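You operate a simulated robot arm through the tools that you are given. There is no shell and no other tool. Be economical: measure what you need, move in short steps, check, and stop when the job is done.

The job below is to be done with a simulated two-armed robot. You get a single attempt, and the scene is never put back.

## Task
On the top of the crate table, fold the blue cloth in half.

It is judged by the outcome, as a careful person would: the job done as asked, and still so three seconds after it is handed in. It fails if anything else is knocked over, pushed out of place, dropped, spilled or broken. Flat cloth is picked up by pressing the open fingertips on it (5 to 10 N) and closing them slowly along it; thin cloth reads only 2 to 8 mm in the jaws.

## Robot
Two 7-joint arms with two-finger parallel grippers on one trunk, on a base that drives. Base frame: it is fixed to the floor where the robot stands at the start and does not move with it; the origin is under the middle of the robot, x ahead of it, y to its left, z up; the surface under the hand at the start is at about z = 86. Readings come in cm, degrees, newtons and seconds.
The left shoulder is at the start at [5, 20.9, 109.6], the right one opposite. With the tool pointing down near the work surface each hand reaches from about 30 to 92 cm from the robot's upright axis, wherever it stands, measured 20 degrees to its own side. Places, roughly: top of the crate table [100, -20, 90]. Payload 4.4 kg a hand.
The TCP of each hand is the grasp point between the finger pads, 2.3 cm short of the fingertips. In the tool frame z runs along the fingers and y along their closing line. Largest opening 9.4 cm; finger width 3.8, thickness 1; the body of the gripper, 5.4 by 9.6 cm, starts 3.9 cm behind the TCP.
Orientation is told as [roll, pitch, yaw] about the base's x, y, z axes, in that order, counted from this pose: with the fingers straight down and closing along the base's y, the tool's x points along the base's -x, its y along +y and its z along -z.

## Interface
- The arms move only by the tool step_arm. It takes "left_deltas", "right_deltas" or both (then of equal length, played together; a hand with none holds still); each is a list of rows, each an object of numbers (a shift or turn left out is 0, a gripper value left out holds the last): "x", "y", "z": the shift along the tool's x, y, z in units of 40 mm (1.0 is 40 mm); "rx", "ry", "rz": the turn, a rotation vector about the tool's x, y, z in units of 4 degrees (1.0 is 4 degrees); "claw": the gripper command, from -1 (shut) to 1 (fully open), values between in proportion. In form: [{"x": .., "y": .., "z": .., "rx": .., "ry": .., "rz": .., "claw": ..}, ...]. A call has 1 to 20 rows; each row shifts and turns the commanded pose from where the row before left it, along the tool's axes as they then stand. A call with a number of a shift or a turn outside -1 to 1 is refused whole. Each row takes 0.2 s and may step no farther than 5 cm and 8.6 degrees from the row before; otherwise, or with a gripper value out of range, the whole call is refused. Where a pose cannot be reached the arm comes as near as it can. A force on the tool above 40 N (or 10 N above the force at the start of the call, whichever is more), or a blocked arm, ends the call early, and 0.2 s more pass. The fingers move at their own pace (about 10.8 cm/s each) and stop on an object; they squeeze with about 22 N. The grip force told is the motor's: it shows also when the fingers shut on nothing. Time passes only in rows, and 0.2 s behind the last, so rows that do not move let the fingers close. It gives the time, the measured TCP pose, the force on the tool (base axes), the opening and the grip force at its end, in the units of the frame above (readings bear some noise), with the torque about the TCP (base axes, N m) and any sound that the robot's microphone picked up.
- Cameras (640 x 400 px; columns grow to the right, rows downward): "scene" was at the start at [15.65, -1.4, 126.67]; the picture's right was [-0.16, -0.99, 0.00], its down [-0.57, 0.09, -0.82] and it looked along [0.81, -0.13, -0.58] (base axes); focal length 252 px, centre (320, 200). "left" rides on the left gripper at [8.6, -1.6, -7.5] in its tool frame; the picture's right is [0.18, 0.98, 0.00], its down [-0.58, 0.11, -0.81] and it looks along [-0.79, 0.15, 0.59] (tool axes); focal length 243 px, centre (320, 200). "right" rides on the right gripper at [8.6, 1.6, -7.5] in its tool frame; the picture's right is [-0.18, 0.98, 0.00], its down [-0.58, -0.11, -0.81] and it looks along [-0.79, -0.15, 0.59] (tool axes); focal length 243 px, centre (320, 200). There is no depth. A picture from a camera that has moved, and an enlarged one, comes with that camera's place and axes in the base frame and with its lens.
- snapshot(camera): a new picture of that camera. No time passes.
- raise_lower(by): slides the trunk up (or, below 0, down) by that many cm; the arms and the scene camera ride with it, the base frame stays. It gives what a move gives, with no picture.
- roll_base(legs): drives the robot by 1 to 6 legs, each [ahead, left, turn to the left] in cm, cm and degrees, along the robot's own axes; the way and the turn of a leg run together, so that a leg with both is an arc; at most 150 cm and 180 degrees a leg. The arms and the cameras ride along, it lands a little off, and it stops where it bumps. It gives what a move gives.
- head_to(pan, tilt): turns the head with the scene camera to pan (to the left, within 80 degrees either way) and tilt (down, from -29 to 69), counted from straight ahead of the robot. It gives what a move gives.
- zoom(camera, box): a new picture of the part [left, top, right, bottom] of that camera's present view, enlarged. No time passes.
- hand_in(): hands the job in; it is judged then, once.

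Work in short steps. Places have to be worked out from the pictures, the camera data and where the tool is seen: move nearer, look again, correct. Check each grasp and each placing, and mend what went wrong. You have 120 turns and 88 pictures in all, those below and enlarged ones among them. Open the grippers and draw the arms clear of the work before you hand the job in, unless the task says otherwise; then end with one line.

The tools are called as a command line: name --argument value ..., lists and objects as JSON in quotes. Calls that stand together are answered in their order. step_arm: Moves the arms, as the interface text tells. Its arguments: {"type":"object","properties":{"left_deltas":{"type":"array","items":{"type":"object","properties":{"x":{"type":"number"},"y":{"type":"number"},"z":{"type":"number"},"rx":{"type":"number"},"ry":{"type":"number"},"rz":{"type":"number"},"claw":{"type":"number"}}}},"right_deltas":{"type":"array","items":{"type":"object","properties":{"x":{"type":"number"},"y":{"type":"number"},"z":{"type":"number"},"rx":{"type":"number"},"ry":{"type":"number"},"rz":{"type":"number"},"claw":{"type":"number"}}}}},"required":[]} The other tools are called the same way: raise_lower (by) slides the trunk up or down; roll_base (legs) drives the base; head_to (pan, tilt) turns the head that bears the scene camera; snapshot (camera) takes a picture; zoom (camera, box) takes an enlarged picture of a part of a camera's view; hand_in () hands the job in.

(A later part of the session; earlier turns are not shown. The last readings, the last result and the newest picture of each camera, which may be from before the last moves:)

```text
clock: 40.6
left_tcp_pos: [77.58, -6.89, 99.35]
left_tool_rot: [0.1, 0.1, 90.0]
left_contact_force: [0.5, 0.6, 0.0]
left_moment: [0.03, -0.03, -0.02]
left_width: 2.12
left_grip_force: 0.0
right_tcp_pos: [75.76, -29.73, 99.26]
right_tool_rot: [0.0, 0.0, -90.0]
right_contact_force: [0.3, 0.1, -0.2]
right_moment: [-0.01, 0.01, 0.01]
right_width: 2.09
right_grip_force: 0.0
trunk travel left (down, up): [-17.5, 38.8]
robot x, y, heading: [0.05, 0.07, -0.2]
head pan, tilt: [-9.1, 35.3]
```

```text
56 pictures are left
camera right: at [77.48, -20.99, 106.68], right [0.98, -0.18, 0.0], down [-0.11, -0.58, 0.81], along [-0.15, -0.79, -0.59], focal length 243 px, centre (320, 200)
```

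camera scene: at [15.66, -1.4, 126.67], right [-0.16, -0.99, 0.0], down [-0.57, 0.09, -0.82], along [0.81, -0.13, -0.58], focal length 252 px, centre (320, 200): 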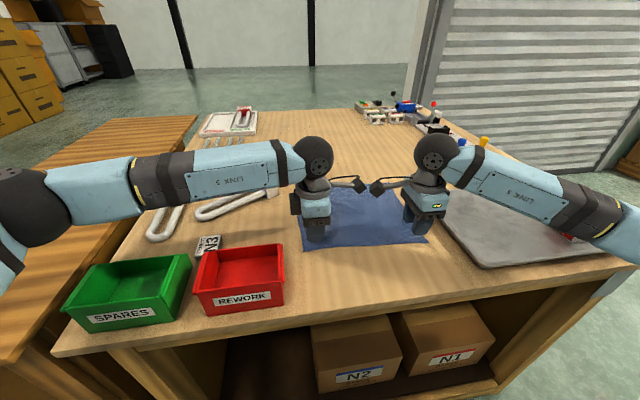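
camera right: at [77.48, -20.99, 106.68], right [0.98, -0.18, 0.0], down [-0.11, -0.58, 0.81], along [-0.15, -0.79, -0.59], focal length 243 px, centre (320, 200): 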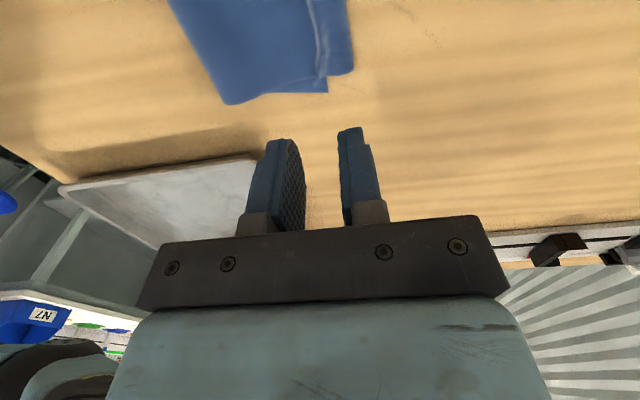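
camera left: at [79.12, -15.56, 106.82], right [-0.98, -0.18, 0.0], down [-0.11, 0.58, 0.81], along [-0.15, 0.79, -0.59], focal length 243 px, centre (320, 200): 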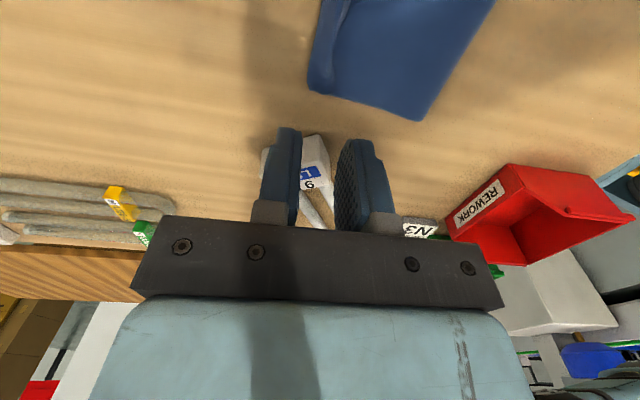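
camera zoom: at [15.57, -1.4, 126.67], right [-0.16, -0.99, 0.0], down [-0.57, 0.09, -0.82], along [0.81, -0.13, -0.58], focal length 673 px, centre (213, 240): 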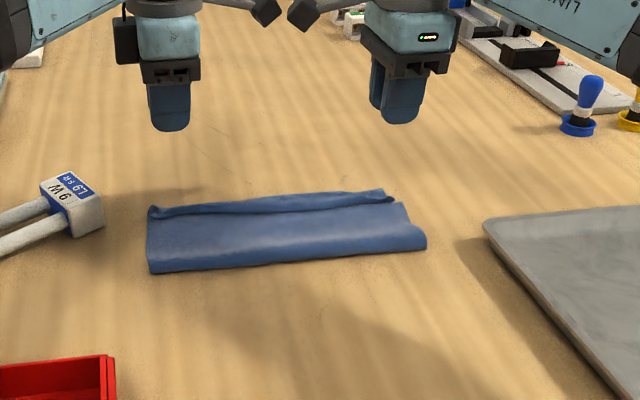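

The cloth is folded, but the top layer seems to have a lip near the far edge. I draw the hands up and apart to look properly.

step_arm --left_deltas '[{"z": -0.5}, {"z": -0.5, "x": -0.5}, {"z": -0.5, "x": -0.5}, {"x": -0.5}, {"x": -0.5}, {"x": -0.5}]' --right_deltas '[{"z": -0.5}, {"z": -0.5, "x": -0.5}, {"z": -0.5, "x": -0.5}, {"x": -0.5}, {"x": -0.5}, {"x": -0.5}]'

zoom --camera "scene" --box '[280, 160, 420, 247]'

snapshot --camera "left"

snapshot --camera "right"

```text
clock: 42.0
left_tcp_pos: [77.51, 3.23, 105.2]
left_tool_rot: [0.0, 0.0, 90.0]
left_contact_force: [-0.1, -1.3, 0.5]
left_moment: [0.02, -0.03, -0.01]
left_width: 2.16
left_grip_force: 0.0
right_tcp_pos: [76.1, -39.96, 105.2]
right_tool_rot: [-0.1, 0.0, -90.0]
right_contact_force: [0.5, 0.4, 0.4]
right_moment: [-0.01, -0.02, -0.03]
right_width: 2.11
right_grip_force: 0.1
trunk travel left (down, up): [-17.5, 38.8]
robot x, y, heading: [0.29, 0.11, -0.1]
head pan, tilt: [-9.1, 35.3]
```

```text
4.57 times, centred on (350, 204) of scene
camera zoom: at [15.66, -1.36, 126.67], right [-0.16, -0.99, 0.0], down [-0.57, 0.09, -0.82], along [0.81, -0.13, -0.58], focal length 1154 px, centre (183, 184)
```

zoom: 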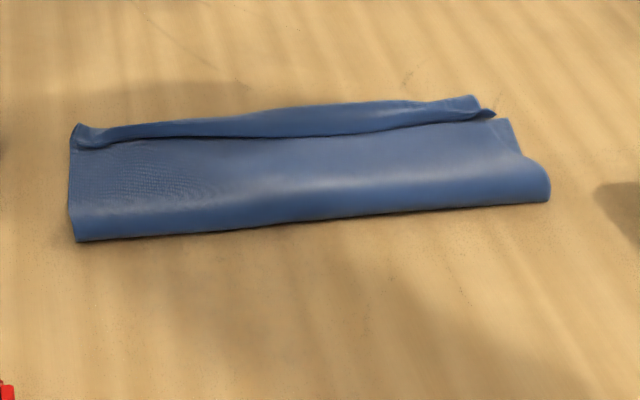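

```text
54 pictures are left
camera left: at [78.94, -5.43, 112.66], right [-0.98, -0.18, 0.0], down [-0.11, 0.58, 0.81], along [-0.15, 0.79, -0.59], focal length 243 px, centre (320, 200)
```

left: 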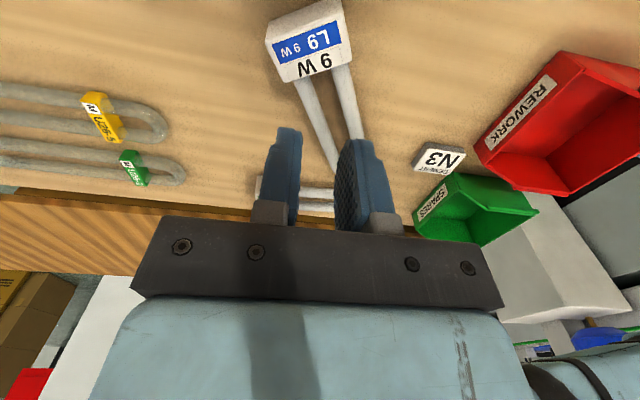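

```text
53 pictures are left
camera right: at [77.78, -31.18, 112.62], right [0.98, -0.18, 0.0], down [-0.11, -0.58, 0.81], along [-0.15, -0.79, -0.59], focal length 243 px, centre (320, 200)
```

right: 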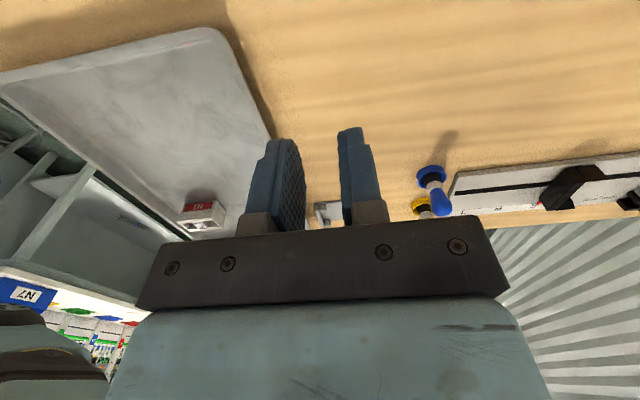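

The top layer's far edge looks like it has a narrow turned-back lip. I raise the trunk and tilt the head for a steeper view.

raise_lower --by 25

head_to --pan -15 --tilt 48

snapshot --camera "scene"

zoom --camera "scene" --box '[250, 140, 410, 240]'

```text
clock: 44.6
left_tcp_pos: [77.27, 3.31, 130.13]
left_tool_rot: [0.0, 0.0, 90.0]
left_contact_force: [0.9, 0.0, 0.2]
left_moment: [0.03, 0.01, -0.01]
left_width: 2.11
left_grip_force: 0.1
right_tcp_pos: [76.14, -39.89, 130.2]
right_tool_rot: [0.0, 0.1, -90.0]
right_contact_force: [0.4, -0.4, -0.1]
right_moment: [0.02, 0.02, -0.01]
right_width: 2.11
right_grip_force: 0.1
trunk travel left (down, up): [-42.5, 13.8]
robot x, y, heading: [-0.21, 0.08, 0.1]
head pan, tilt: [-9.1, 35.3]
```

```text
clock: 45.3
left_tcp_pos: [77.37, 3.23, 130.18]
left_tool_rot: [0.0, 0.0, 89.9]
left_contact_force: [0.5, 0.0, 0.8]
left_moment: [0.0, 0.03, 0.03]
left_width: 2.14
left_grip_force: 0.0
right_tcp_pos: [76.12, -40.1, 130.13]
right_tool_rot: [-0.1, -0.1, -90.0]
right_contact_force: [0.1, 0.5, -0.5]
right_moment: [0.0, 0.03, 0.0]
right_width: 2.13
right_grip_force: 0.1
trunk travel left (down, up): [-42.5, 13.8]
robot x, y, heading: [-0.05, 0.04, 0.3]
head pan, tilt: [-15.0, 48.0]
```

```text
52 pictures are left
camera scene: at [14.59, -2.05, 149.82], right [-0.26, -0.97, 0.0], down [-0.72, 0.19, -0.67], along [0.65, -0.17, -0.74], focal length 252 px, centre (320, 200)
```

scene: 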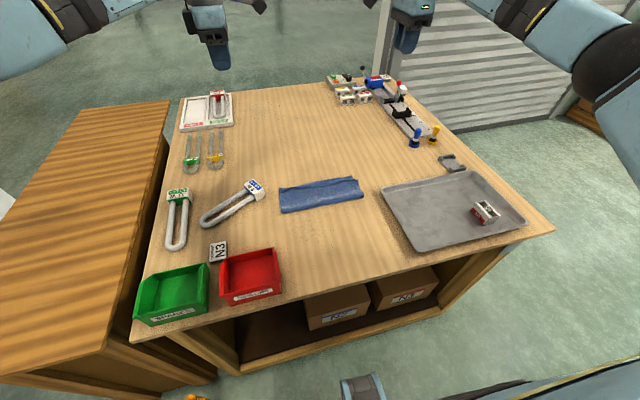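

```text
4.00 times, centred on (330, 190) of scene
camera zoom: at [14.59, -2.05, 149.82], right [-0.26, -0.97, 0.0], down [-0.72, 0.19, -0.67], along [0.65, -0.17, -0.74], focal length 1010 px, centre (280, 240)
```

zoom: 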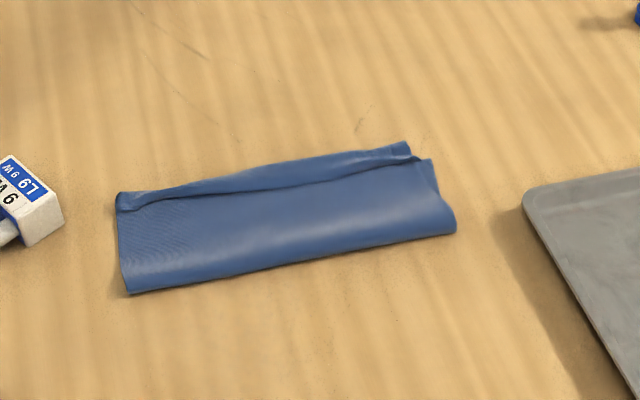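

I can't tell whether the far strip is a turned-back hem or the lower layer peeking out. I go back down and bring the hand cameras nearer over both ends.

raise_lower --by -25

step_arm --left_deltas '[{"x": 0.5}, {"x": 0.5}, {"x": 0.5}, {"x": 0.25, "z": 0.5}, {"z": 0.5}, {"z": 0.3}]' --right_deltas '[{"x": 0.5}, {"x": 0.5}, {"x": 0.5}, {"x": 0.25, "z": 0.5}, {"z": 0.5}, {"z": 0.3}]'

zoom --camera "left" --box '[220, 0, 540, 200]'

zoom --camera "right" --box '[120, 0, 440, 200]'

```text
clock: 47.9
left_tcp_pos: [77.46, 3.3, 105.27]
left_tool_rot: [0.0, 0.0, 90.0]
left_contact_force: [-0.2, 0.3, -0.6]
left_moment: [-0.03, 0.01, -0.03]
left_width: 2.13
left_grip_force: 0.1
right_tcp_pos: [76.13, -39.93, 105.15]
right_tool_rot: [0.1, 0.0, -90.0]
right_contact_force: [-0.5, -0.8, -0.3]
right_moment: [0.03, 0.04, -0.02]
right_width: 2.13
right_grip_force: 0.1
trunk travel left (down, up): [-17.5, 38.8]
robot x, y, heading: [-0.08, 0.09, 0.3]
head pan, tilt: [-15.0, 48.0]
```

```text
clock: 49.3
left_tcp_pos: [77.57, -3.8, 99.69]
left_tool_rot: [0.0, -0.1, 90.0]
left_contact_force: [0.4, 0.0, -0.2]
left_moment: [-0.02, 0.03, 0.04]
left_width: 2.12
left_grip_force: 0.0
right_tcp_pos: [76.19, -32.92, 100.11]
right_tool_rot: [0.0, 0.0, -89.9]
right_contact_force: [-1.2, -0.3, 0.3]
right_moment: [0.02, 0.01, 0.0]
right_width: 2.1
right_grip_force: 0.0
trunk travel left (down, up): [-17.5, 38.8]
robot x, y, heading: [0.21, 0.09, -0.0]
head pan, tilt: [-15.0, 48.0]
```

```text
2.00 times, centred on (380, 100) of left
camera zoom: at [79.06, -12.56, 107.3], right [-0.98, -0.18, 0.0], down [-0.11, 0.58, 0.81], along [-0.15, 0.79, -0.59], focal length 485 px, centre (200, 400)
```

zoom: 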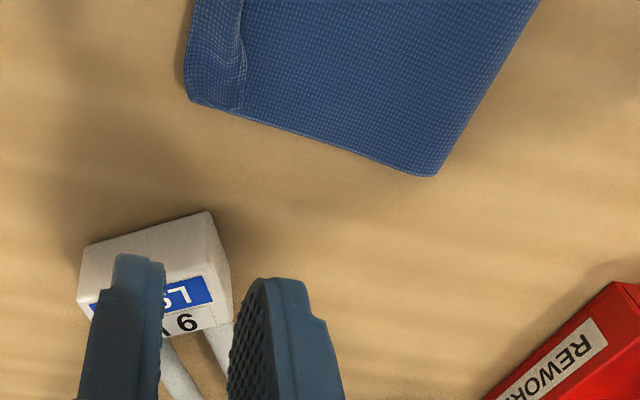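

```text
2.00 times, centred on (280, 100) of right
camera zoom: at [77.75, -24.24, 107.55], right [0.98, -0.18, 0.0], down [-0.11, -0.58, 0.81], along [-0.15, -0.79, -0.59], focal length 485 px, centre (400, 400)
```

zoom: 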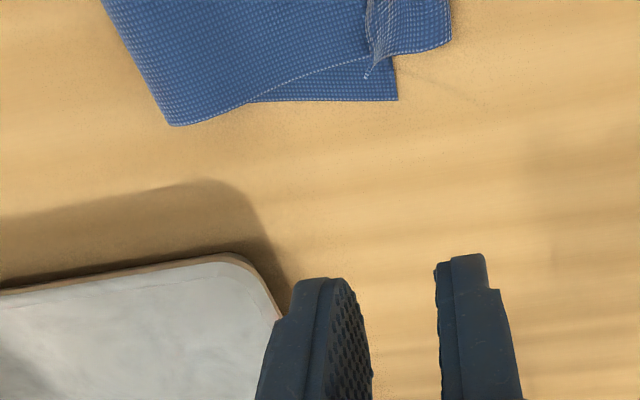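

Now it's clear: the top layer overshoots the lower far edge (right by ~2 cm) and its last 2–3 cm is turned back as a hem. First I'll brush the hem open to +x with closed fingertips; I position both hands just robot-side of the flap edge and low.

step_arm --left_deltas '[{"x": 0.36, "y": 0.48, "claw": -1}, {"x": 0.36, "y": 0.48}, {"z": 0.5}, {"z": 0.5}, {"z": 0.5}, {"z": 0.5}, {"z": 0.3}, {}]' --right_deltas '[{"x": 0.39, "y": -0.4, "claw": -1}, {"x": 0.39, "y": -0.4}, {"z": 0.5}, {"z": 0.5}, {"z": 0.5}, {"z": 0.5}, {"z": 0.4}, {}]'

snapshot --camera "left"

snapshot --camera "right"

```text
clock: 51.1
left_tcp_pos: [73.63, -6.76, 90.74]
left_tool_rot: [0.0, -0.1, 90.0]
left_contact_force: [0.3, 0.3, -0.3]
left_moment: [0.02, -0.01, -0.01]
left_width: 0.01
left_grip_force: 22.3
right_tcp_pos: [72.75, -29.87, 90.45]
right_tool_rot: [0.0, -0.1, -90.0]
right_contact_force: [-1.7, 0.4, -0.6]
right_moment: [-0.02, 0.0, 0.03]
right_width: 0.01
right_grip_force: 21.9
trunk travel left (down, up): [-17.5, 38.8]
robot x, y, heading: [-0.19, -0.09, -0.1]
head pan, tilt: [-15.0, 48.0]
```

```text
48 pictures are left
camera left: at [75.16, -15.48, 98.21], right [-0.98, -0.18, 0.0], down [-0.11, 0.58, 0.81], along [-0.15, 0.79, -0.59], focal length 243 px, centre (320, 200)
```

left: 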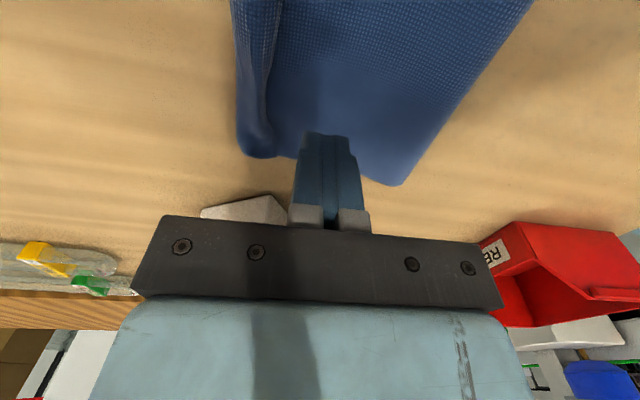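

```text
47 pictures are left
camera right: at [74.43, -21.19, 97.87], right [0.98, -0.18, 0.0], down [-0.11, -0.58, 0.81], along [-0.15, -0.79, -0.59], focal length 243 px, centre (320, 200)
```

right: 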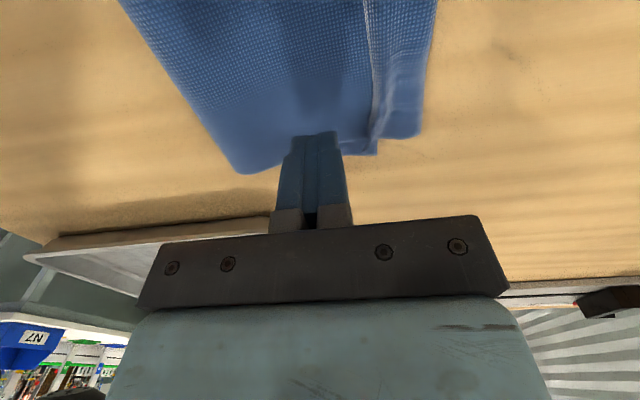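

The flap edges are about 2 cm ahead of both fingertips. Lowering to just above the sheet and sweeping 6 cm toward +x.

step_arm --left_deltas '[{"z": 0.25}, {"z": 0.2}, {"y": -0.15}, {"y": -0.15}, {"y": -0.15}, {"y": -0.15}, {"y": -0.15}, {"y": -0.15}, {"y": -0.15}, {"y": -0.15}, {"y": -0.15}, {"y": -0.15}, {}]' --right_deltas '[{"z": 0.2}, {"z": 0.19}, {"y": 0.15}, {"y": 0.15}, {"y": 0.15}, {"y": 0.15}, {"y": 0.15}, {"y": 0.15}, {"y": 0.15}, {"y": 0.15}, {"y": 0.15}, {"y": 0.15}, {}]'

snapshot --camera "left"

snapshot --camera "right"

```text
clock: 53.9
left_tcp_pos: [79.02, -6.41, 88.85]
left_tool_rot: [0.1, 0.0, 90.0]
left_contact_force: [0.4, 0.7, -0.2]
left_moment: [-0.02, -0.02, -0.03]
left_width: 0.0
left_grip_force: 21.9
left hand out of reach, approached as far as the arm can: row 12
right_tcp_pos: [78.89, -29.84, 88.99]
right_tool_rot: [0.1, 0.0, -89.9]
right_contact_force: [-0.1, 0.3, 1.0]
right_moment: [-0.02, 0.0, 0.02]
right_width: 0.0
right_grip_force: 21.4
trunk travel left (down, up): [-17.5, 38.8]
robot x, y, heading: [0.38, 0.03, -0.1]
head pan, tilt: [-15.0, 48.0]
```

```text
46 pictures are left
camera left: at [80.57, -15.18, 96.35], right [-0.98, -0.18, 0.0], down [-0.11, 0.58, 0.81], along [-0.15, 0.79, -0.59], focal length 243 px, centre (320, 200)
```

left: 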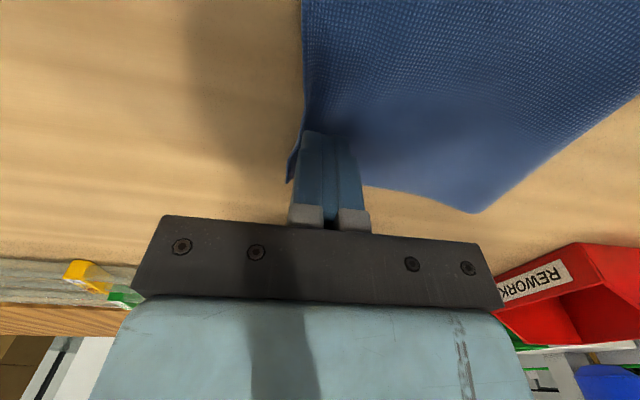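

```text
45 pictures are left
camera right: at [80.56, -21.11, 96.4], right [0.98, -0.18, 0.0], down [-0.11, -0.58, 0.81], along [-0.15, -0.79, -0.59], focal length 243 px, centre (320, 200)
```

right: 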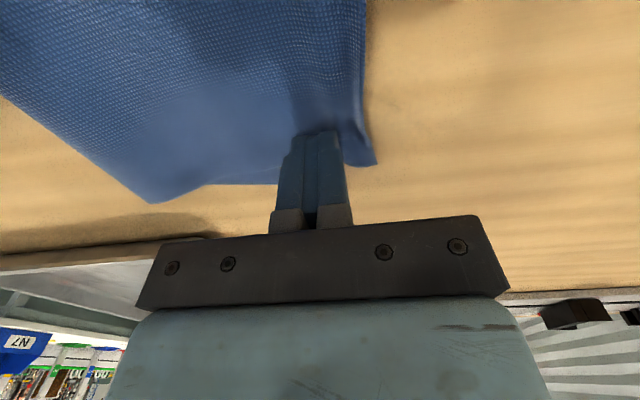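

The hem is brushed open on both sides. Lifting the hands and looking.

step_arm --left_deltas '[{"z": -0.4}, {"z": -0.5}, {"z": -0.5}, {"z": -0.5}, {"z": -0.5, "x": -0.3}, {"x": -0.4}]' --right_deltas '[{"z": -0.4}, {"z": -0.5}, {"z": -0.5}, {"z": -0.5}, {"z": -0.5, "x": -0.3}, {"x": -0.4}]'

snapshot --camera "left"

snapshot --camera "right"

zoom --camera "scene" --box '[220, 90, 380, 190]'

```text
clock: 55.3
left_tcp_pos: [79.14, -3.27, 98.39]
left_tool_rot: [0.0, 0.1, 90.0]
left_contact_force: [0.3, -0.5, -0.2]
left_moment: [-0.02, -0.01, -0.02]
left_width: 0.0
left_grip_force: 22.9
right_tcp_pos: [79.01, -32.77, 98.32]
right_tool_rot: [0.1, 0.0, -90.0]
right_contact_force: [0.1, -0.3, -0.1]
right_moment: [-0.01, -0.03, 0.0]
right_width: 0.01
right_grip_force: 22.1
trunk travel left (down, up): [-17.5, 38.8]
robot x, y, heading: [0.08, 0.09, -0.1]
head pan, tilt: [-15.0, 48.0]
```

```text
44 pictures are left
camera left: at [80.64, -12.17, 105.81], right [-0.98, -0.18, 0.0], down [-0.11, 0.58, 0.81], along [-0.15, 0.79, -0.59], focal length 243 px, centre (320, 200)
```

left: 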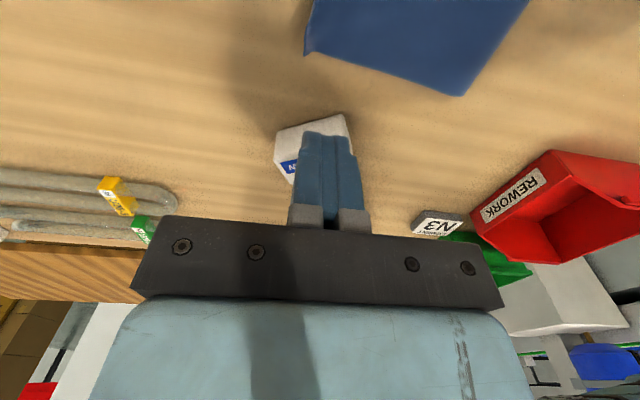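

```text
43 pictures are left
camera right: at [80.56, -24.0, 105.77], right [0.98, -0.18, 0.0], down [-0.11, -0.58, 0.81], along [-0.15, -0.79, -0.59], focal length 243 px, centre (320, 200)
```

right: 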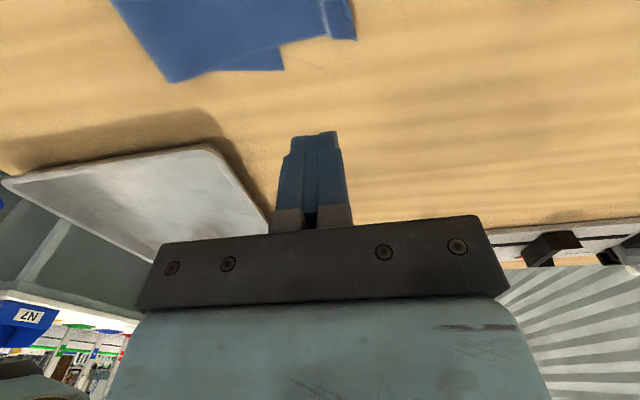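

```text
4.00 times, centred on (300, 140) of scene
camera zoom: at [14.62, -2.06, 124.8], right [-0.26, -0.97, 0.0], down [-0.72, 0.19, -0.67], along [0.65, -0.17, -0.74], focal length 1010 px, centre (400, 440)
```

zoom: 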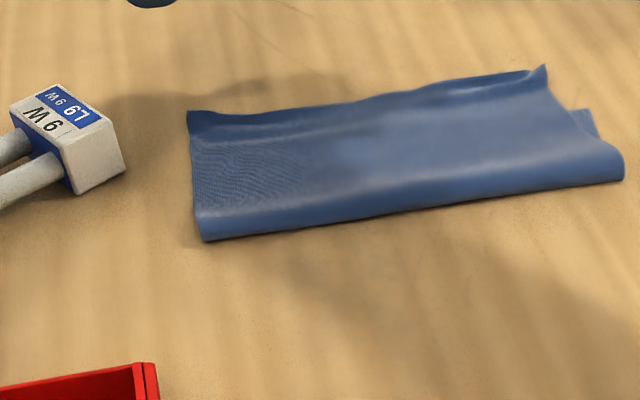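

The hem is fully open. But the top layer overshoots the lower one: by about 5 cm right (81.8 vs 76.1) and about 2.5 cm left (80.2 vs ~77.5), so the crease needs to come back. The left hand is at its reach limit, so I drive 4 cm ahead.

roll_base --legs '[[4, 0, 0]]'

snapshot --camera "scene"

```text
clock: 56.2
left_tcp_pos: [82.96, -3.49, 98.29]
left_tool_rot: [0.0, 0.0, 90.1]
left_contact_force: [0.5, 0.2, -0.6]
left_moment: [0.02, 0.03, 0.01]
left_width: 0.0
left_grip_force: 22.0
right_tcp_pos: [82.83, -32.76, 98.25]
right_tool_rot: [-0.1, 0.1, -90.0]
right_contact_force: [0.9, 0.2, 0.9]
right_moment: [-0.01, -0.01, -0.01]
right_width: 0.02
right_grip_force: 22.1
trunk travel left (down, up): [-17.5, 38.8]
robot x, y, heading: [4.07, -0.12, -0.2]
head pan, tilt: [-15.0, 48.0]
```

```text
41 pictures are left
camera scene: at [18.59, -2.06, 124.8], right [-0.26, -0.97, 0.0], down [-0.72, 0.19, -0.67], along [0.65, -0.17, -0.74], focal length 252 px, centre (320, 200)
```

scene: 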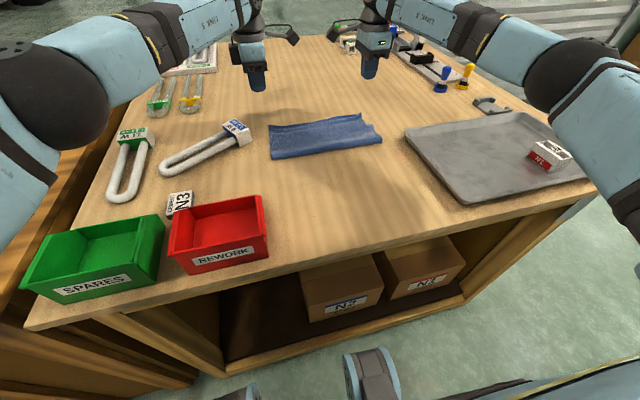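

Drive was clean. I open the jaws to ~2.3 cm and bring both above the top layer's far edge, with the far finger just outside it.

step_arm --left_deltas '[{"x": 0.4, "y": 0.41, "claw": -0.5}, {"x": 0.4, "y": 0.41}, {"z": 0.4}, {"z": 0.5}, {"z": 0.5}, {"z": 0.5}, {}]' --right_deltas '[{"x": 0.38, "y": -0.25, "claw": -0.5}, {"x": 0.38, "y": -0.25}, {"z": 0.4}, {"z": 0.5}, {"z": 0.5}, {"z": 0.5}, {}]'

snapshot --camera "left"

snapshot --camera "right"

```text
clock: 57.8
left_tcp_pos: [79.81, -6.52, 90.8]
left_tool_rot: [0.0, 0.0, 90.0]
left_contact_force: [-0.4, 0.0, -0.2]
left_moment: [0.0, 0.01, 0.02]
left_width: 2.37
left_grip_force: 0.1
right_tcp_pos: [81.07, -29.5, 90.54]
right_tool_rot: [0.1, -0.1, -90.0]
right_contact_force: [-0.1, -0.7, -0.5]
right_moment: [-0.01, 0.01, -0.03]
right_width: 2.34
right_grip_force: 0.1
trunk travel left (down, up): [-17.5, 38.8]
robot x, y, heading: [3.63, 0.38, 0.3]
head pan, tilt: [-15.0, 48.0]
```

```text
40 pictures are left
camera left: at [81.25, -15.32, 98.31], right [-0.98, -0.18, 0.0], down [-0.11, 0.58, 0.81], along [-0.15, 0.79, -0.59], focal length 243 px, centre (320, 200)
```

left: 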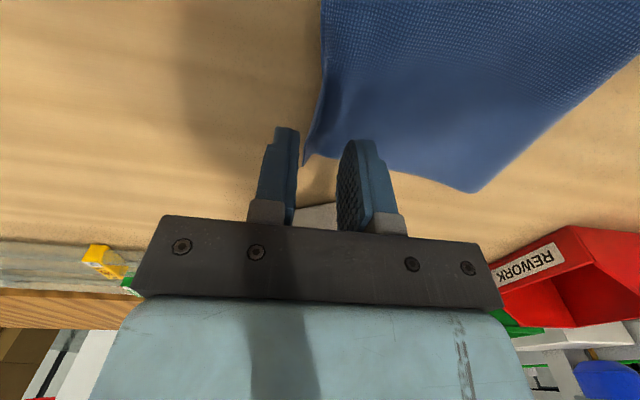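

```text
39 pictures are left
camera right: at [82.62, -20.79, 97.99], right [0.98, -0.18, 0.0], down [-0.11, -0.58, 0.81], along [-0.15, -0.79, -0.59], focal length 243 px, centre (320, 200)
```

right: 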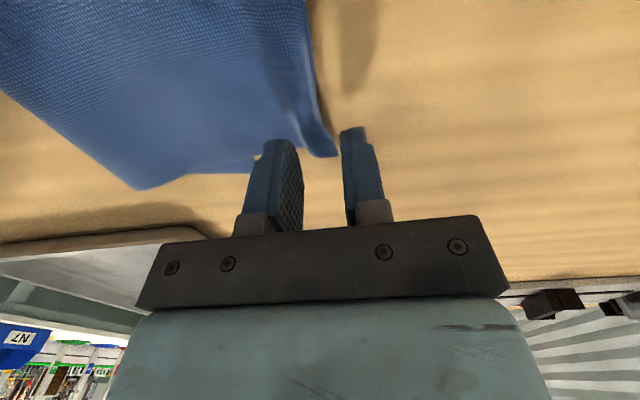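

On both sides the edge is between the fingers. Lowering to contact.

step_arm --left_deltas '[{"z": 0.25}, {"z": 0.2}, {"z": 0.09}, {"z": 0.02}, {}]' --right_deltas '[{"z": 0.2}, {"z": 0.2}, {"z": 0.09}, {"z": 0.02}, {}]'

```text
clock: 59.0
left_tcp_pos: [79.57, -6.74, 88.73]
left_tool_rot: [0.0, 0.1, 90.0]
left_contact_force: [-0.5, 0.4, -0.2]
left_moment: [-0.01, 0.03, 0.02]
left_width: 2.36
left_grip_force: 0.4
right_tcp_pos: [80.71, -29.73, 88.56]
right_tool_rot: [-0.1, 0.0, -90.0]
right_contact_force: [-0.4, -0.6, -0.6]
right_moment: [-0.02, -0.02, -0.01]
right_width: 2.38
right_grip_force: 0.0
trunk travel left (down, up): [-17.5, 38.8]
robot x, y, heading: [3.95, -0.45, -0.1]
head pan, tilt: [-15.0, 48.0]
```

step_arm --left_deltas '[{"z": 0.03}, {"z": 0.025}, {}]' --right_deltas '[{"z": 0.02}, {"z": 0.02}, {}]'

```text
clock: 59.8
left_tcp_pos: [79.58, -6.64, 88.54]
left_tool_rot: [-0.1, 0.0, 89.9]
left_contact_force: [1.9, 1.0, 13.7]
left_moment: [0.07, 0.24, -0.04]
left_width: 2.27
left_grip_force: 0.0
right_tcp_pos: [80.78, -29.71, 88.7]
right_tool_rot: [0.1, 0.1, -90.0]
right_contact_force: [-0.1, 0.1, 0.1]
right_moment: [-0.05, 0.02, 0.03]
right_width: 2.35
right_grip_force: 0.0
trunk travel left (down, up): [-17.5, 38.8]
robot x, y, heading: [3.67, -0.12, 0.2]
head pan, tilt: [-15.0, 48.0]
```

Left is pressing at 14 N; the right needs a little more.

step_arm --left_deltas '[{"z": -0.008}, {}, {}]' --right_deltas '[{"z": 0.02}, {"z": 0.02}, {}]'

```text
clock: 60.6
left_tcp_pos: [79.45, -6.72, 88.51]
left_tool_rot: [-0.1, 0.0, 90.0]
left_contact_force: [4.3, 1.8, 19.7]
left_moment: [0.13, 0.28, -0.06]
left_width: 2.17
left_grip_force: 0.0
right_tcp_pos: [80.64, -29.54, 88.55]
right_tool_rot: [0.0, -0.1, -89.9]
right_contact_force: [-0.5, 0.8, -0.2]
right_moment: [0.01, 0.05, -0.04]
right_width: 2.34
right_grip_force: 0.1
trunk travel left (down, up): [-17.5, 38.8]
robot x, y, heading: [4.41, -0.14, -0.0]
head pan, tilt: [-15.0, 48.0]
```

step_arm --left_deltas '[{"z": -0.02}, {}, {}]' --right_deltas '[{"z": 0.025}, {"z": 0.015}, {}]'

```text
clock: 61.4
left_tcp_pos: [79.57, -6.8, 88.48]
left_tool_rot: [-0.1, 0.0, 90.0]
left_contact_force: [1.5, 4.1, 13.9]
left_moment: [0.14, 0.22, -0.04]
left_width: 2.24
left_grip_force: 0.0
right_tcp_pos: [80.66, -29.7, 88.57]
right_tool_rot: [0.1, 0.0, -90.0]
right_contact_force: [-0.1, 0.6, 2.8]
right_moment: [-0.01, 0.07, -0.02]
right_width: 2.37
right_grip_force: 0.3
trunk travel left (down, up): [-17.5, 38.8]
robot x, y, heading: [3.9, -0.09, -0.0]
head pan, tilt: [-15.0, 48.0]
```

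Right is just touching; one small press more, then close both slowly.

step_arm --left_deltas '[{"z": -0.015}, {}, {"claw": -0.55}, {"claw": -0.6}, {"claw": -0.65}, {"claw": -0.7}, {"claw": -0.75}, {"claw": -0.8}, {"claw": -0.85}, {"claw": -0.9}, {"claw": -0.95}, {"claw": -1}, {}, {}]' --right_deltas '[{"z": 0.03}, {}, {"claw": -0.55}, {"claw": -0.6}, {"claw": -0.65}, {"claw": -0.7}, {"claw": -0.75}, {"claw": -0.8}, {"claw": -0.85}, {"claw": -0.9}, {"claw": -0.95}, {"claw": -1}, {}, {}]'

snapshot --camera "left"

snapshot --camera "right"

```text
clock: 64.4
left_tcp_pos: [79.54, -6.67, 88.71]
left_tool_rot: [-0.3, 0.1, 90.1]
left_contact_force: [-1.3, -1.2, 5.4]
left_moment: [-0.09, 0.02, -0.01]
left_width: 0.24
left_grip_force: 22.3
right_tcp_pos: [80.66, -29.65, 88.47]
right_tool_rot: [0.2, 0.0, -90.0]
right_contact_force: [-4.0, 1.0, 14.8]
right_moment: [-0.04, 0.16, -0.01]
right_width: 0.28
right_grip_force: 21.9
trunk travel left (down, up): [-17.5, 38.8]
robot x, y, heading: [3.5, 0.08, -0.1]
head pan, tilt: [-15.0, 48.0]
```

```text
38 pictures are left
camera left: at [81.05, -15.42, 96.15], right [-0.98, -0.18, 0.0], down [-0.11, 0.58, 0.81], along [-0.15, 0.79, -0.59], focal length 243 px, centre (320, 200)
```

left: 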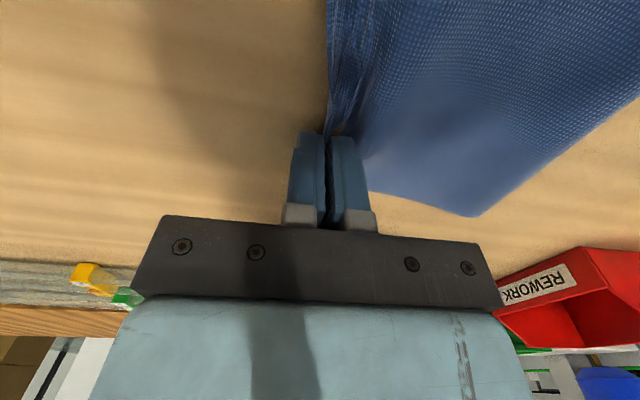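

```text
37 pictures are left
camera right: at [82.26, -20.93, 95.86], right [0.98, -0.18, 0.0], down [-0.11, -0.58, 0.81], along [-0.15, -0.79, -0.59], focal length 243 px, centre (320, 200)
```

right: 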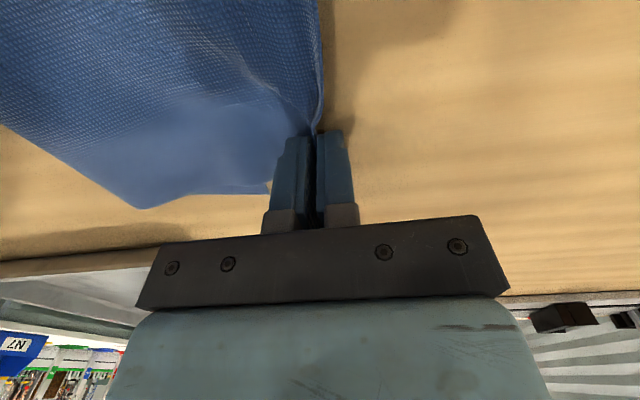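

Both hold the edge again. Now I lift and arc back until the edge hangs right above the wanted crease line (left x≈65.4, right ≈64.0), to re-lay the fold in the right place.

step_arm --left_deltas '[{"z": -0.3, "y": 0.07}, {"z": -0.35, "y": 0.18}, {"z": -0.35, "y": 0.25}, {"z": -0.3, "y": 0.32}, {"z": -0.3, "y": 0.35}, {"z": -0.25, "y": 0.35}, {"z": -0.2, "y": 0.35}, {"z": -0.15, "y": 0.35}, {"z": -0.15, "y": 0.35}, {"z": -0.1, "y": 0.35}, {"z": -0.1, "y": 0.35}, {"y": 0.25}, {}]' --right_deltas '[{"z": -0.3, "y": -0.08}, {"z": -0.35, "y": -0.21}, {"z": -0.35, "y": -0.29}, {"z": -0.3, "y": -0.38}, {"z": -0.3, "y": -0.42}, {"z": -0.25, "y": -0.42}, {"z": -0.2, "y": -0.42}, {"z": -0.15, "y": -0.42}, {"z": -0.15, "y": -0.42}, {"z": -0.1, "y": -0.42}, {"z": -0.1, "y": -0.42}, {"y": -0.29}, {}]'

snapshot --camera "scene"

snapshot --camera "left"

snapshot --camera "right"

```text
clock: 67.2
left_tcp_pos: [65.43, -6.83, 98.59]
left_tool_rot: [0.0, 0.1, 89.9]
left_contact_force: [-0.5, -0.5, -0.3]
left_moment: [-0.02, -0.04, 0.0]
left_width: 0.2
left_grip_force: 22.4
right_tcp_pos: [63.99, -29.74, 98.4]
right_tool_rot: [0.0, 0.0, -90.0]
right_contact_force: [0.4, 0.6, -0.1]
right_moment: [-0.01, -0.02, -0.04]
right_width: 0.29
right_grip_force: 22.4
trunk travel left (down, up): [-17.5, 38.8]
robot x, y, heading: [3.92, 0.24, -0.1]
head pan, tilt: [-15.0, 48.0]
```

```text
36 pictures are left
camera scene: at [18.51, -2.05, 124.81], right [-0.26, -0.97, 0.0], down [-0.72, 0.19, -0.67], along [0.65, -0.17, -0.74], focal length 252 px, centre (320, 200)
```

scene: 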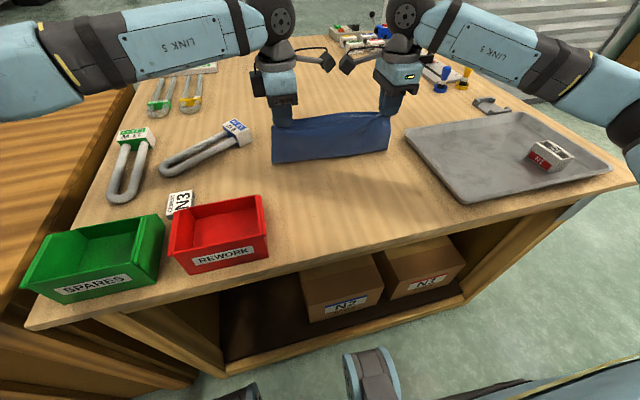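

```text
35 pictures are left
camera left: at [67.03, -15.52, 106.12], right [-0.98, -0.18, 0.0], down [-0.11, 0.58, 0.81], along [-0.15, 0.79, -0.59], focal length 243 px, centre (320, 200)
```

left: 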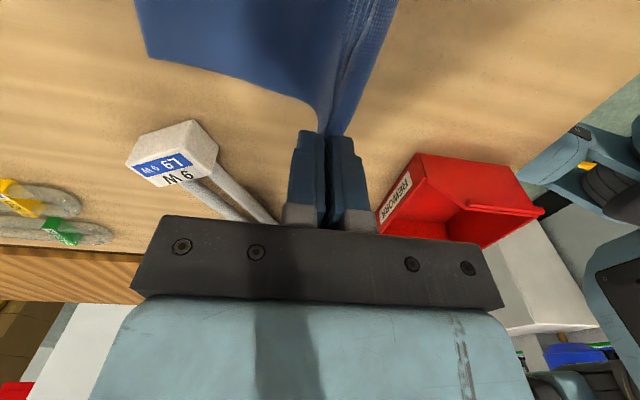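

```text
34 pictures are left
camera right: at [65.73, -21.01, 105.79], right [0.98, -0.18, 0.0], down [-0.11, -0.58, 0.81], along [-0.15, -0.79, -0.59], focal length 243 px, centre (320, 200)
```

right: 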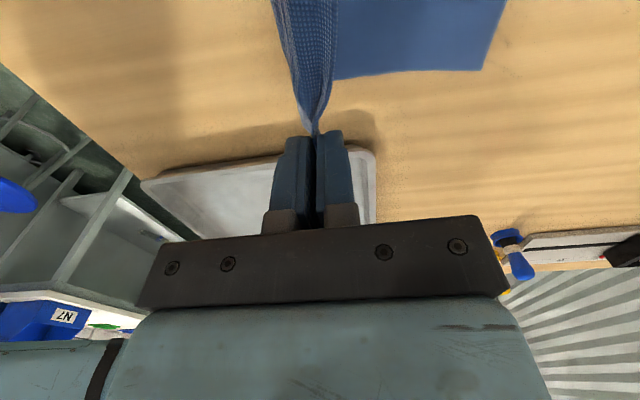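

Very good: the sheet hangs over the wanted crease, with the lower far edge at x≈78.3 (left) and 76.6 (right). Now a true circular arc forward and down, with a radius short enough not to drag the crease.

step_arm --left_deltas '[{"y": -0.24, "z": 0.02}, {"y": -0.24, "z": 0.02}, {"y": -0.24, "z": 0.03}, {"y": -0.24, "z": 0.03}, {"y": -0.2, "z": 0.1}, {"y": -0.2, "z": 0.1}, {"y": -0.2, "z": 0.11}, {"y": -0.2, "z": 0.11}, {"y": -0.15, "z": 0.17}, {"y": -0.15, "z": 0.17}, {"y": -0.15, "z": 0.18}, {"y": -0.15, "z": 0.18}, {"y": -0.08, "z": 0.2}, {"y": -0.08, "z": 0.2}, {"y": -0.07, "z": 0.2}, {"y": -0.07, "z": 0.2}, {}]' --right_deltas '[{"y": 0.24, "z": 0.02}, {"y": 0.24, "z": 0.02}, {"y": 0.24, "z": 0.03}, {"y": 0.24, "z": 0.03}, {"y": 0.2, "z": 0.1}, {"y": 0.2, "z": 0.1}, {"y": 0.2, "z": 0.11}, {"y": 0.2, "z": 0.11}, {"y": 0.15, "z": 0.17}, {"y": 0.15, "z": 0.17}, {"y": 0.15, "z": 0.18}, {"y": 0.15, "z": 0.18}, {"y": 0.08, "z": 0.2}, {"y": 0.08, "z": 0.2}, {"y": 0.07, "z": 0.2}, {"y": 0.07, "z": 0.2}, {}]'

snapshot --camera "left"

snapshot --camera "right"

zoom --camera "scene" --box '[220, 80, 420, 205]'

```text
clock: 70.8
left_tcp_pos: [76.15, -6.7, 90.59]
left_tool_rot: [0.0, 0.0, 90.0]
left_contact_force: [0.5, -0.8, -0.1]
left_moment: [-0.03, -0.05, 0.0]
left_width: 0.2
left_grip_force: 22.0
right_tcp_pos: [74.58, -29.67, 90.19]
right_tool_rot: [0.0, 0.0, -90.0]
right_contact_force: [0.3, -0.4, 0.2]
right_moment: [0.03, 0.02, -0.05]
right_width: 0.28
right_grip_force: 22.0
trunk travel left (down, up): [-17.5, 38.8]
robot x, y, heading: [3.88, 0.27, -0.3]
head pan, tilt: [-15.0, 48.0]
```

```text
33 pictures are left
camera left: at [77.82, -15.48, 97.98], right [-0.98, -0.18, 0.0], down [-0.11, 0.58, 0.81], along [-0.15, 0.79, -0.59], focal length 243 px, centre (320, 200)
```

left: 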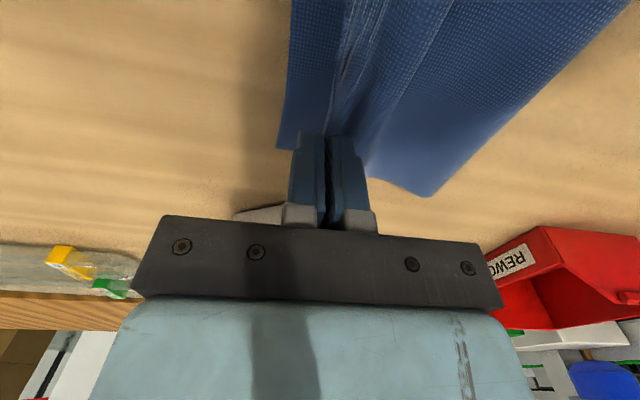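

```text
32 pictures are left
camera right: at [76.23, -20.97, 97.65], right [0.98, -0.18, 0.0], down [-0.11, -0.58, 0.81], along [-0.15, -0.79, -0.59], focal length 243 px, centre (320, 200)
```

right: 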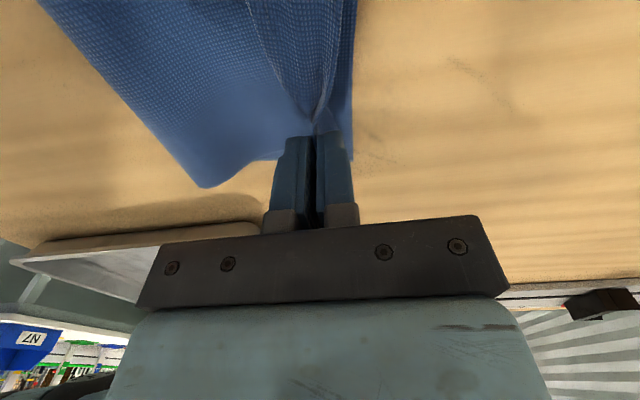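

```text
3.20 times, centred on (320, 142) of scene
camera zoom: at [18.48, -2.05, 124.82], right [-0.26, -0.97, 0.0], down [-0.72, 0.19, -0.67], along [0.65, -0.17, -0.74], focal length 808 px, centre (320, 384)
```

zoom: 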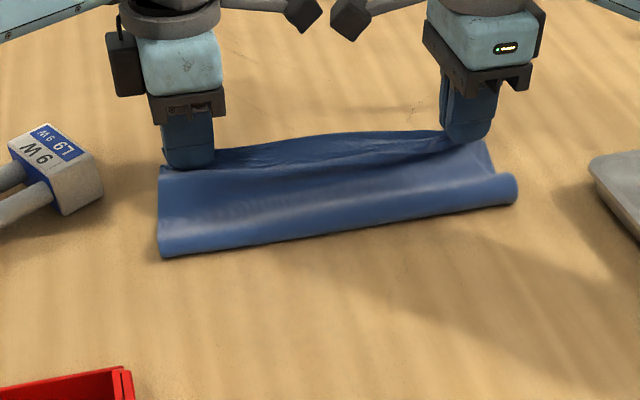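

Everything is aligned, with the lower edge showing ~1.5–2 cm beyond the grip, leaving room for the gripped strip. I lower, open the fingers, then sweep forward so the near finger lays the strip flat toward +x rather than letting it fall back.

step_arm --left_deltas '[{"z": 0.15}, {"z": 0.15}, {"z": 0.07}, {}, {"claw": -0.93}, {"claw": -0.86}, {"claw": -0.79}, {"claw": -0.72}, {"claw": -0.65}, {"claw": -0.6}, {}, {"y": -0.12}, {"y": -0.12}, {"y": -0.12}, {"y": -0.12}, {"y": -0.12}, {"y": -0.12}, {"y": -0.12}]' --right_deltas '[{"z": 0.12}, {"z": 0.12}, {"z": 0.06}, {}, {"claw": -0.93}, {"claw": -0.86}, {"claw": -0.79}, {"claw": -0.72}, {"claw": -0.65}, {"claw": -0.6}, {}, {"y": 0.12}, {"y": 0.12}, {"y": 0.12}, {"y": 0.12}, {"y": 0.12}, {"y": 0.12}, {"y": 0.12}]'

snapshot --camera "left"

snapshot --camera "right"

```text
clock: 74.6
left_tcp_pos: [79.69, -6.54, 89.0]
left_tool_rot: [0.0, 0.0, 90.0]
left_contact_force: [0.4, -0.4, 0.2]
left_moment: [-0.02, 0.01, -0.02]
left_width: 1.88
left_grip_force: 0.0
right_tcp_pos: [77.96, -29.65, 89.11]
right_tool_rot: [0.0, 0.0, -90.0]
right_contact_force: [0.6, 0.0, 0.2]
right_moment: [0.02, 0.0, 0.04]
right_width: 1.88
right_grip_force: 0.1
trunk travel left (down, up): [-17.5, 38.8]
robot x, y, heading: [3.34, -0.07, 0.0]
head pan, tilt: [-15.0, 48.0]
```

```text
30 pictures are left
camera left: at [81.26, -15.35, 96.58], right [-0.98, -0.18, 0.0], down [-0.11, 0.58, 0.81], along [-0.15, 0.79, -0.59], focal length 243 px, centre (320, 200)
```

left: 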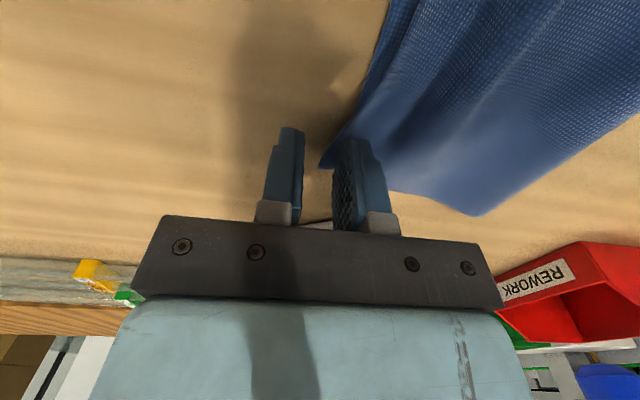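

```text
29 pictures are left
camera right: at [79.65, -20.98, 96.44], right [0.98, -0.19, 0.0], down [-0.11, -0.58, 0.81], along [-0.15, -0.79, -0.59], focal length 243 px, centre (320, 200)
```

right: 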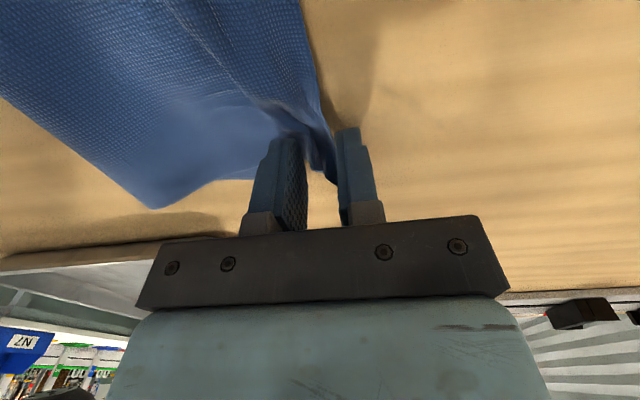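

The strips were pushed to +x. Lifting straight up to inspect.

step_arm --left_deltas '[{"z": -0.2}, {"z": -0.3}, {"z": -0.4}, {"z": -0.5}, {"z": -0.5}, {"z": -0.5, "x": -0.3}, {"x": -0.4}]' --right_deltas '[{"z": -0.2}, {"z": -0.3}, {"z": -0.4}, {"z": -0.5}, {"z": -0.5}, {"z": -0.5, "x": -0.3}, {"x": -0.4}]'

snapshot --camera "left"

snapshot --camera "right"

zoom --camera "scene" --box '[240, 90, 400, 190]'

```text
clock: 76.2
left_tcp_pos: [79.76, -3.86, 98.69]
left_tool_rot: [0.0, 0.0, 89.9]
left_contact_force: [1.3, -0.4, 1.3]
left_moment: [0.01, -0.01, 0.03]
left_width: 1.89
left_grip_force: 0.1
right_tcp_pos: [78.08, -32.58, 98.6]
right_tool_rot: [0.0, 0.0, -90.1]
right_contact_force: [-0.1, -0.4, 0.4]
right_moment: [-0.03, 0.01, 0.0]
right_width: 1.86
right_grip_force: 0.2
trunk travel left (down, up): [-17.5, 38.8]
robot x, y, heading: [3.88, -0.12, 0.3]
head pan, tilt: [-15.0, 48.0]
```

```text
28 pictures are left
camera left: at [81.22, -12.44, 106.16], right [-0.98, -0.18, 0.0], down [-0.11, 0.58, 0.81], along [-0.15, 0.79, -0.59], focal length 243 px, centre (320, 200)
```

left: 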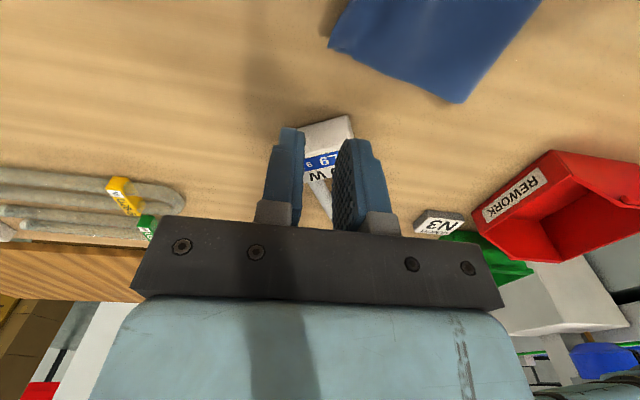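

```text
27 pictures are left
camera right: at [79.73, -23.82, 106.0], right [0.98, -0.18, 0.0], down [-0.11, -0.58, 0.81], along [-0.15, -0.79, -0.59], focal length 243 px, centre (320, 200)
```

right: 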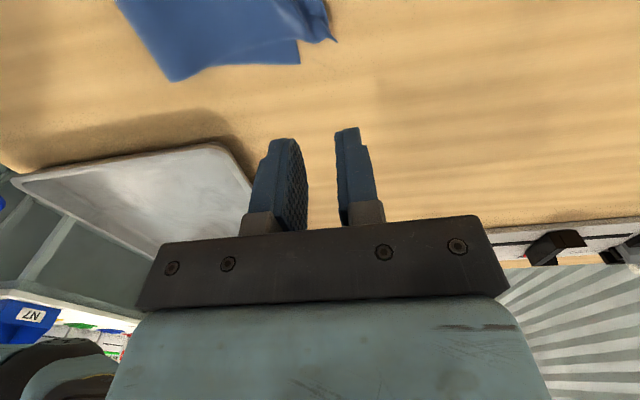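

```text
4.00 times, centred on (320, 140) of scene
camera zoom: at [18.53, -2.05, 124.8], right [-0.26, -0.97, 0.0], down [-0.72, 0.19, -0.67], along [0.65, -0.17, -0.74], focal length 1010 px, centre (320, 440)
```

zoom: 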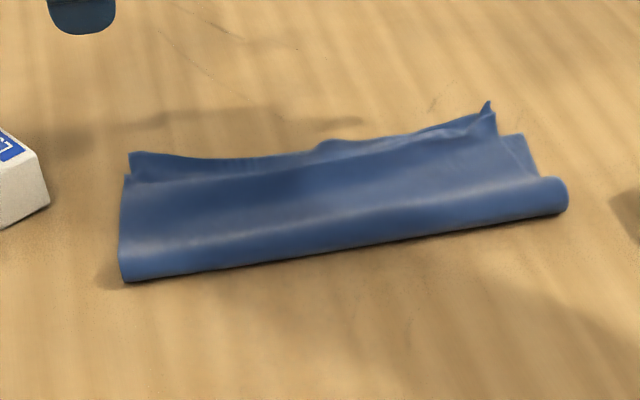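

Much better: left layers nearly match (≈12 vs 12.8 cm). On the right the top layer is still ~2.5 cm over, with a puffy crease and a raised corner. I'll press lightly with the right fingertips on the top layer near its far edge and drag it back about 1.5 cm.

step_arm --right_deltas '[{"x": 0.35, "y": -0.35, "claw": -1}, {"x": 0.35, "y": -0.35}, {"z": 0.5}, {"z": 0.5}, {"z": 0.5}, {"z": 0.5}, {"z": 0.35}, {"z": 0.1}, {}]' --left_deltas '[{"claw": -1}, {}, {}, {}, {}, {}, {}, {}, {}]'

snapshot --camera "right"

```text
clock: 78.2
left_tcp_pos: [79.62, -3.84, 98.74]
left_tool_rot: [0.0, 0.1, 90.0]
left_contact_force: [-0.3, -0.2, 0.2]
left_moment: [0.01, -0.01, 0.01]
left_width: 0.0
left_grip_force: 22.0
right_tcp_pos: [75.16, -29.69, 88.61]
right_tool_rot: [-0.1, -0.1, -90.0]
right_contact_force: [-0.2, 0.3, -0.1]
right_moment: [0.01, 0.01, -0.01]
right_width: 0.0
right_grip_force: 21.8
trunk travel left (down, up): [-17.5, 38.8]
robot x, y, heading: [4.06, 0.2, -0.3]
head pan, tilt: [-15.0, 48.0]
```

```text
25 pictures are left
camera right: at [76.91, -21.01, 96.15], right [0.98, -0.18, 0.0], down [-0.11, -0.58, 0.81], along [-0.15, -0.79, -0.59], focal length 243 px, centre (320, 200)
```

right: 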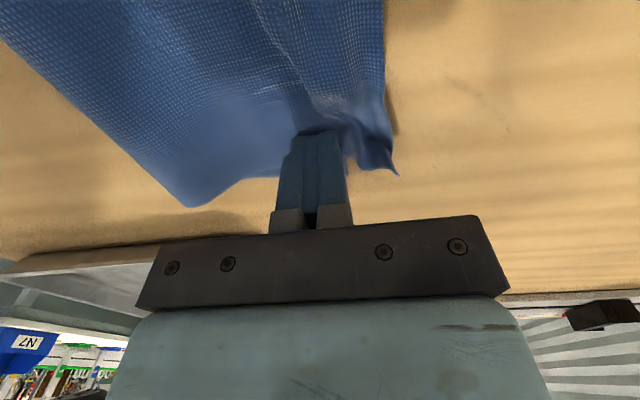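

Almost in contact. A little lower, then drag back 1.6 cm.

step_arm --right_deltas '[{"z": 0.03}, {"z": 0.02}, {}]'

```text
clock: 79.0
left_tcp_pos: [79.64, -3.81, 98.77]
left_tool_rot: [-0.1, -0.1, 90.0]
left_contact_force: [-0.1, -0.6, -0.4]
left_moment: [-0.01, 0.02, -0.01]
left_width: 0.0
left_grip_force: 21.7
right_tcp_pos: [75.38, -29.63, 88.69]
right_tool_rot: [-0.1, 0.0, -90.0]
right_contact_force: [-0.6, -1.1, 1.0]
right_moment: [0.02, 0.01, 0.0]
right_width: 0.0
right_grip_force: 22.2
trunk travel left (down, up): [-17.5, 38.8]
robot x, y, heading: [4.15, 0.15, 0.2]
head pan, tilt: [-15.0, 48.0]
```

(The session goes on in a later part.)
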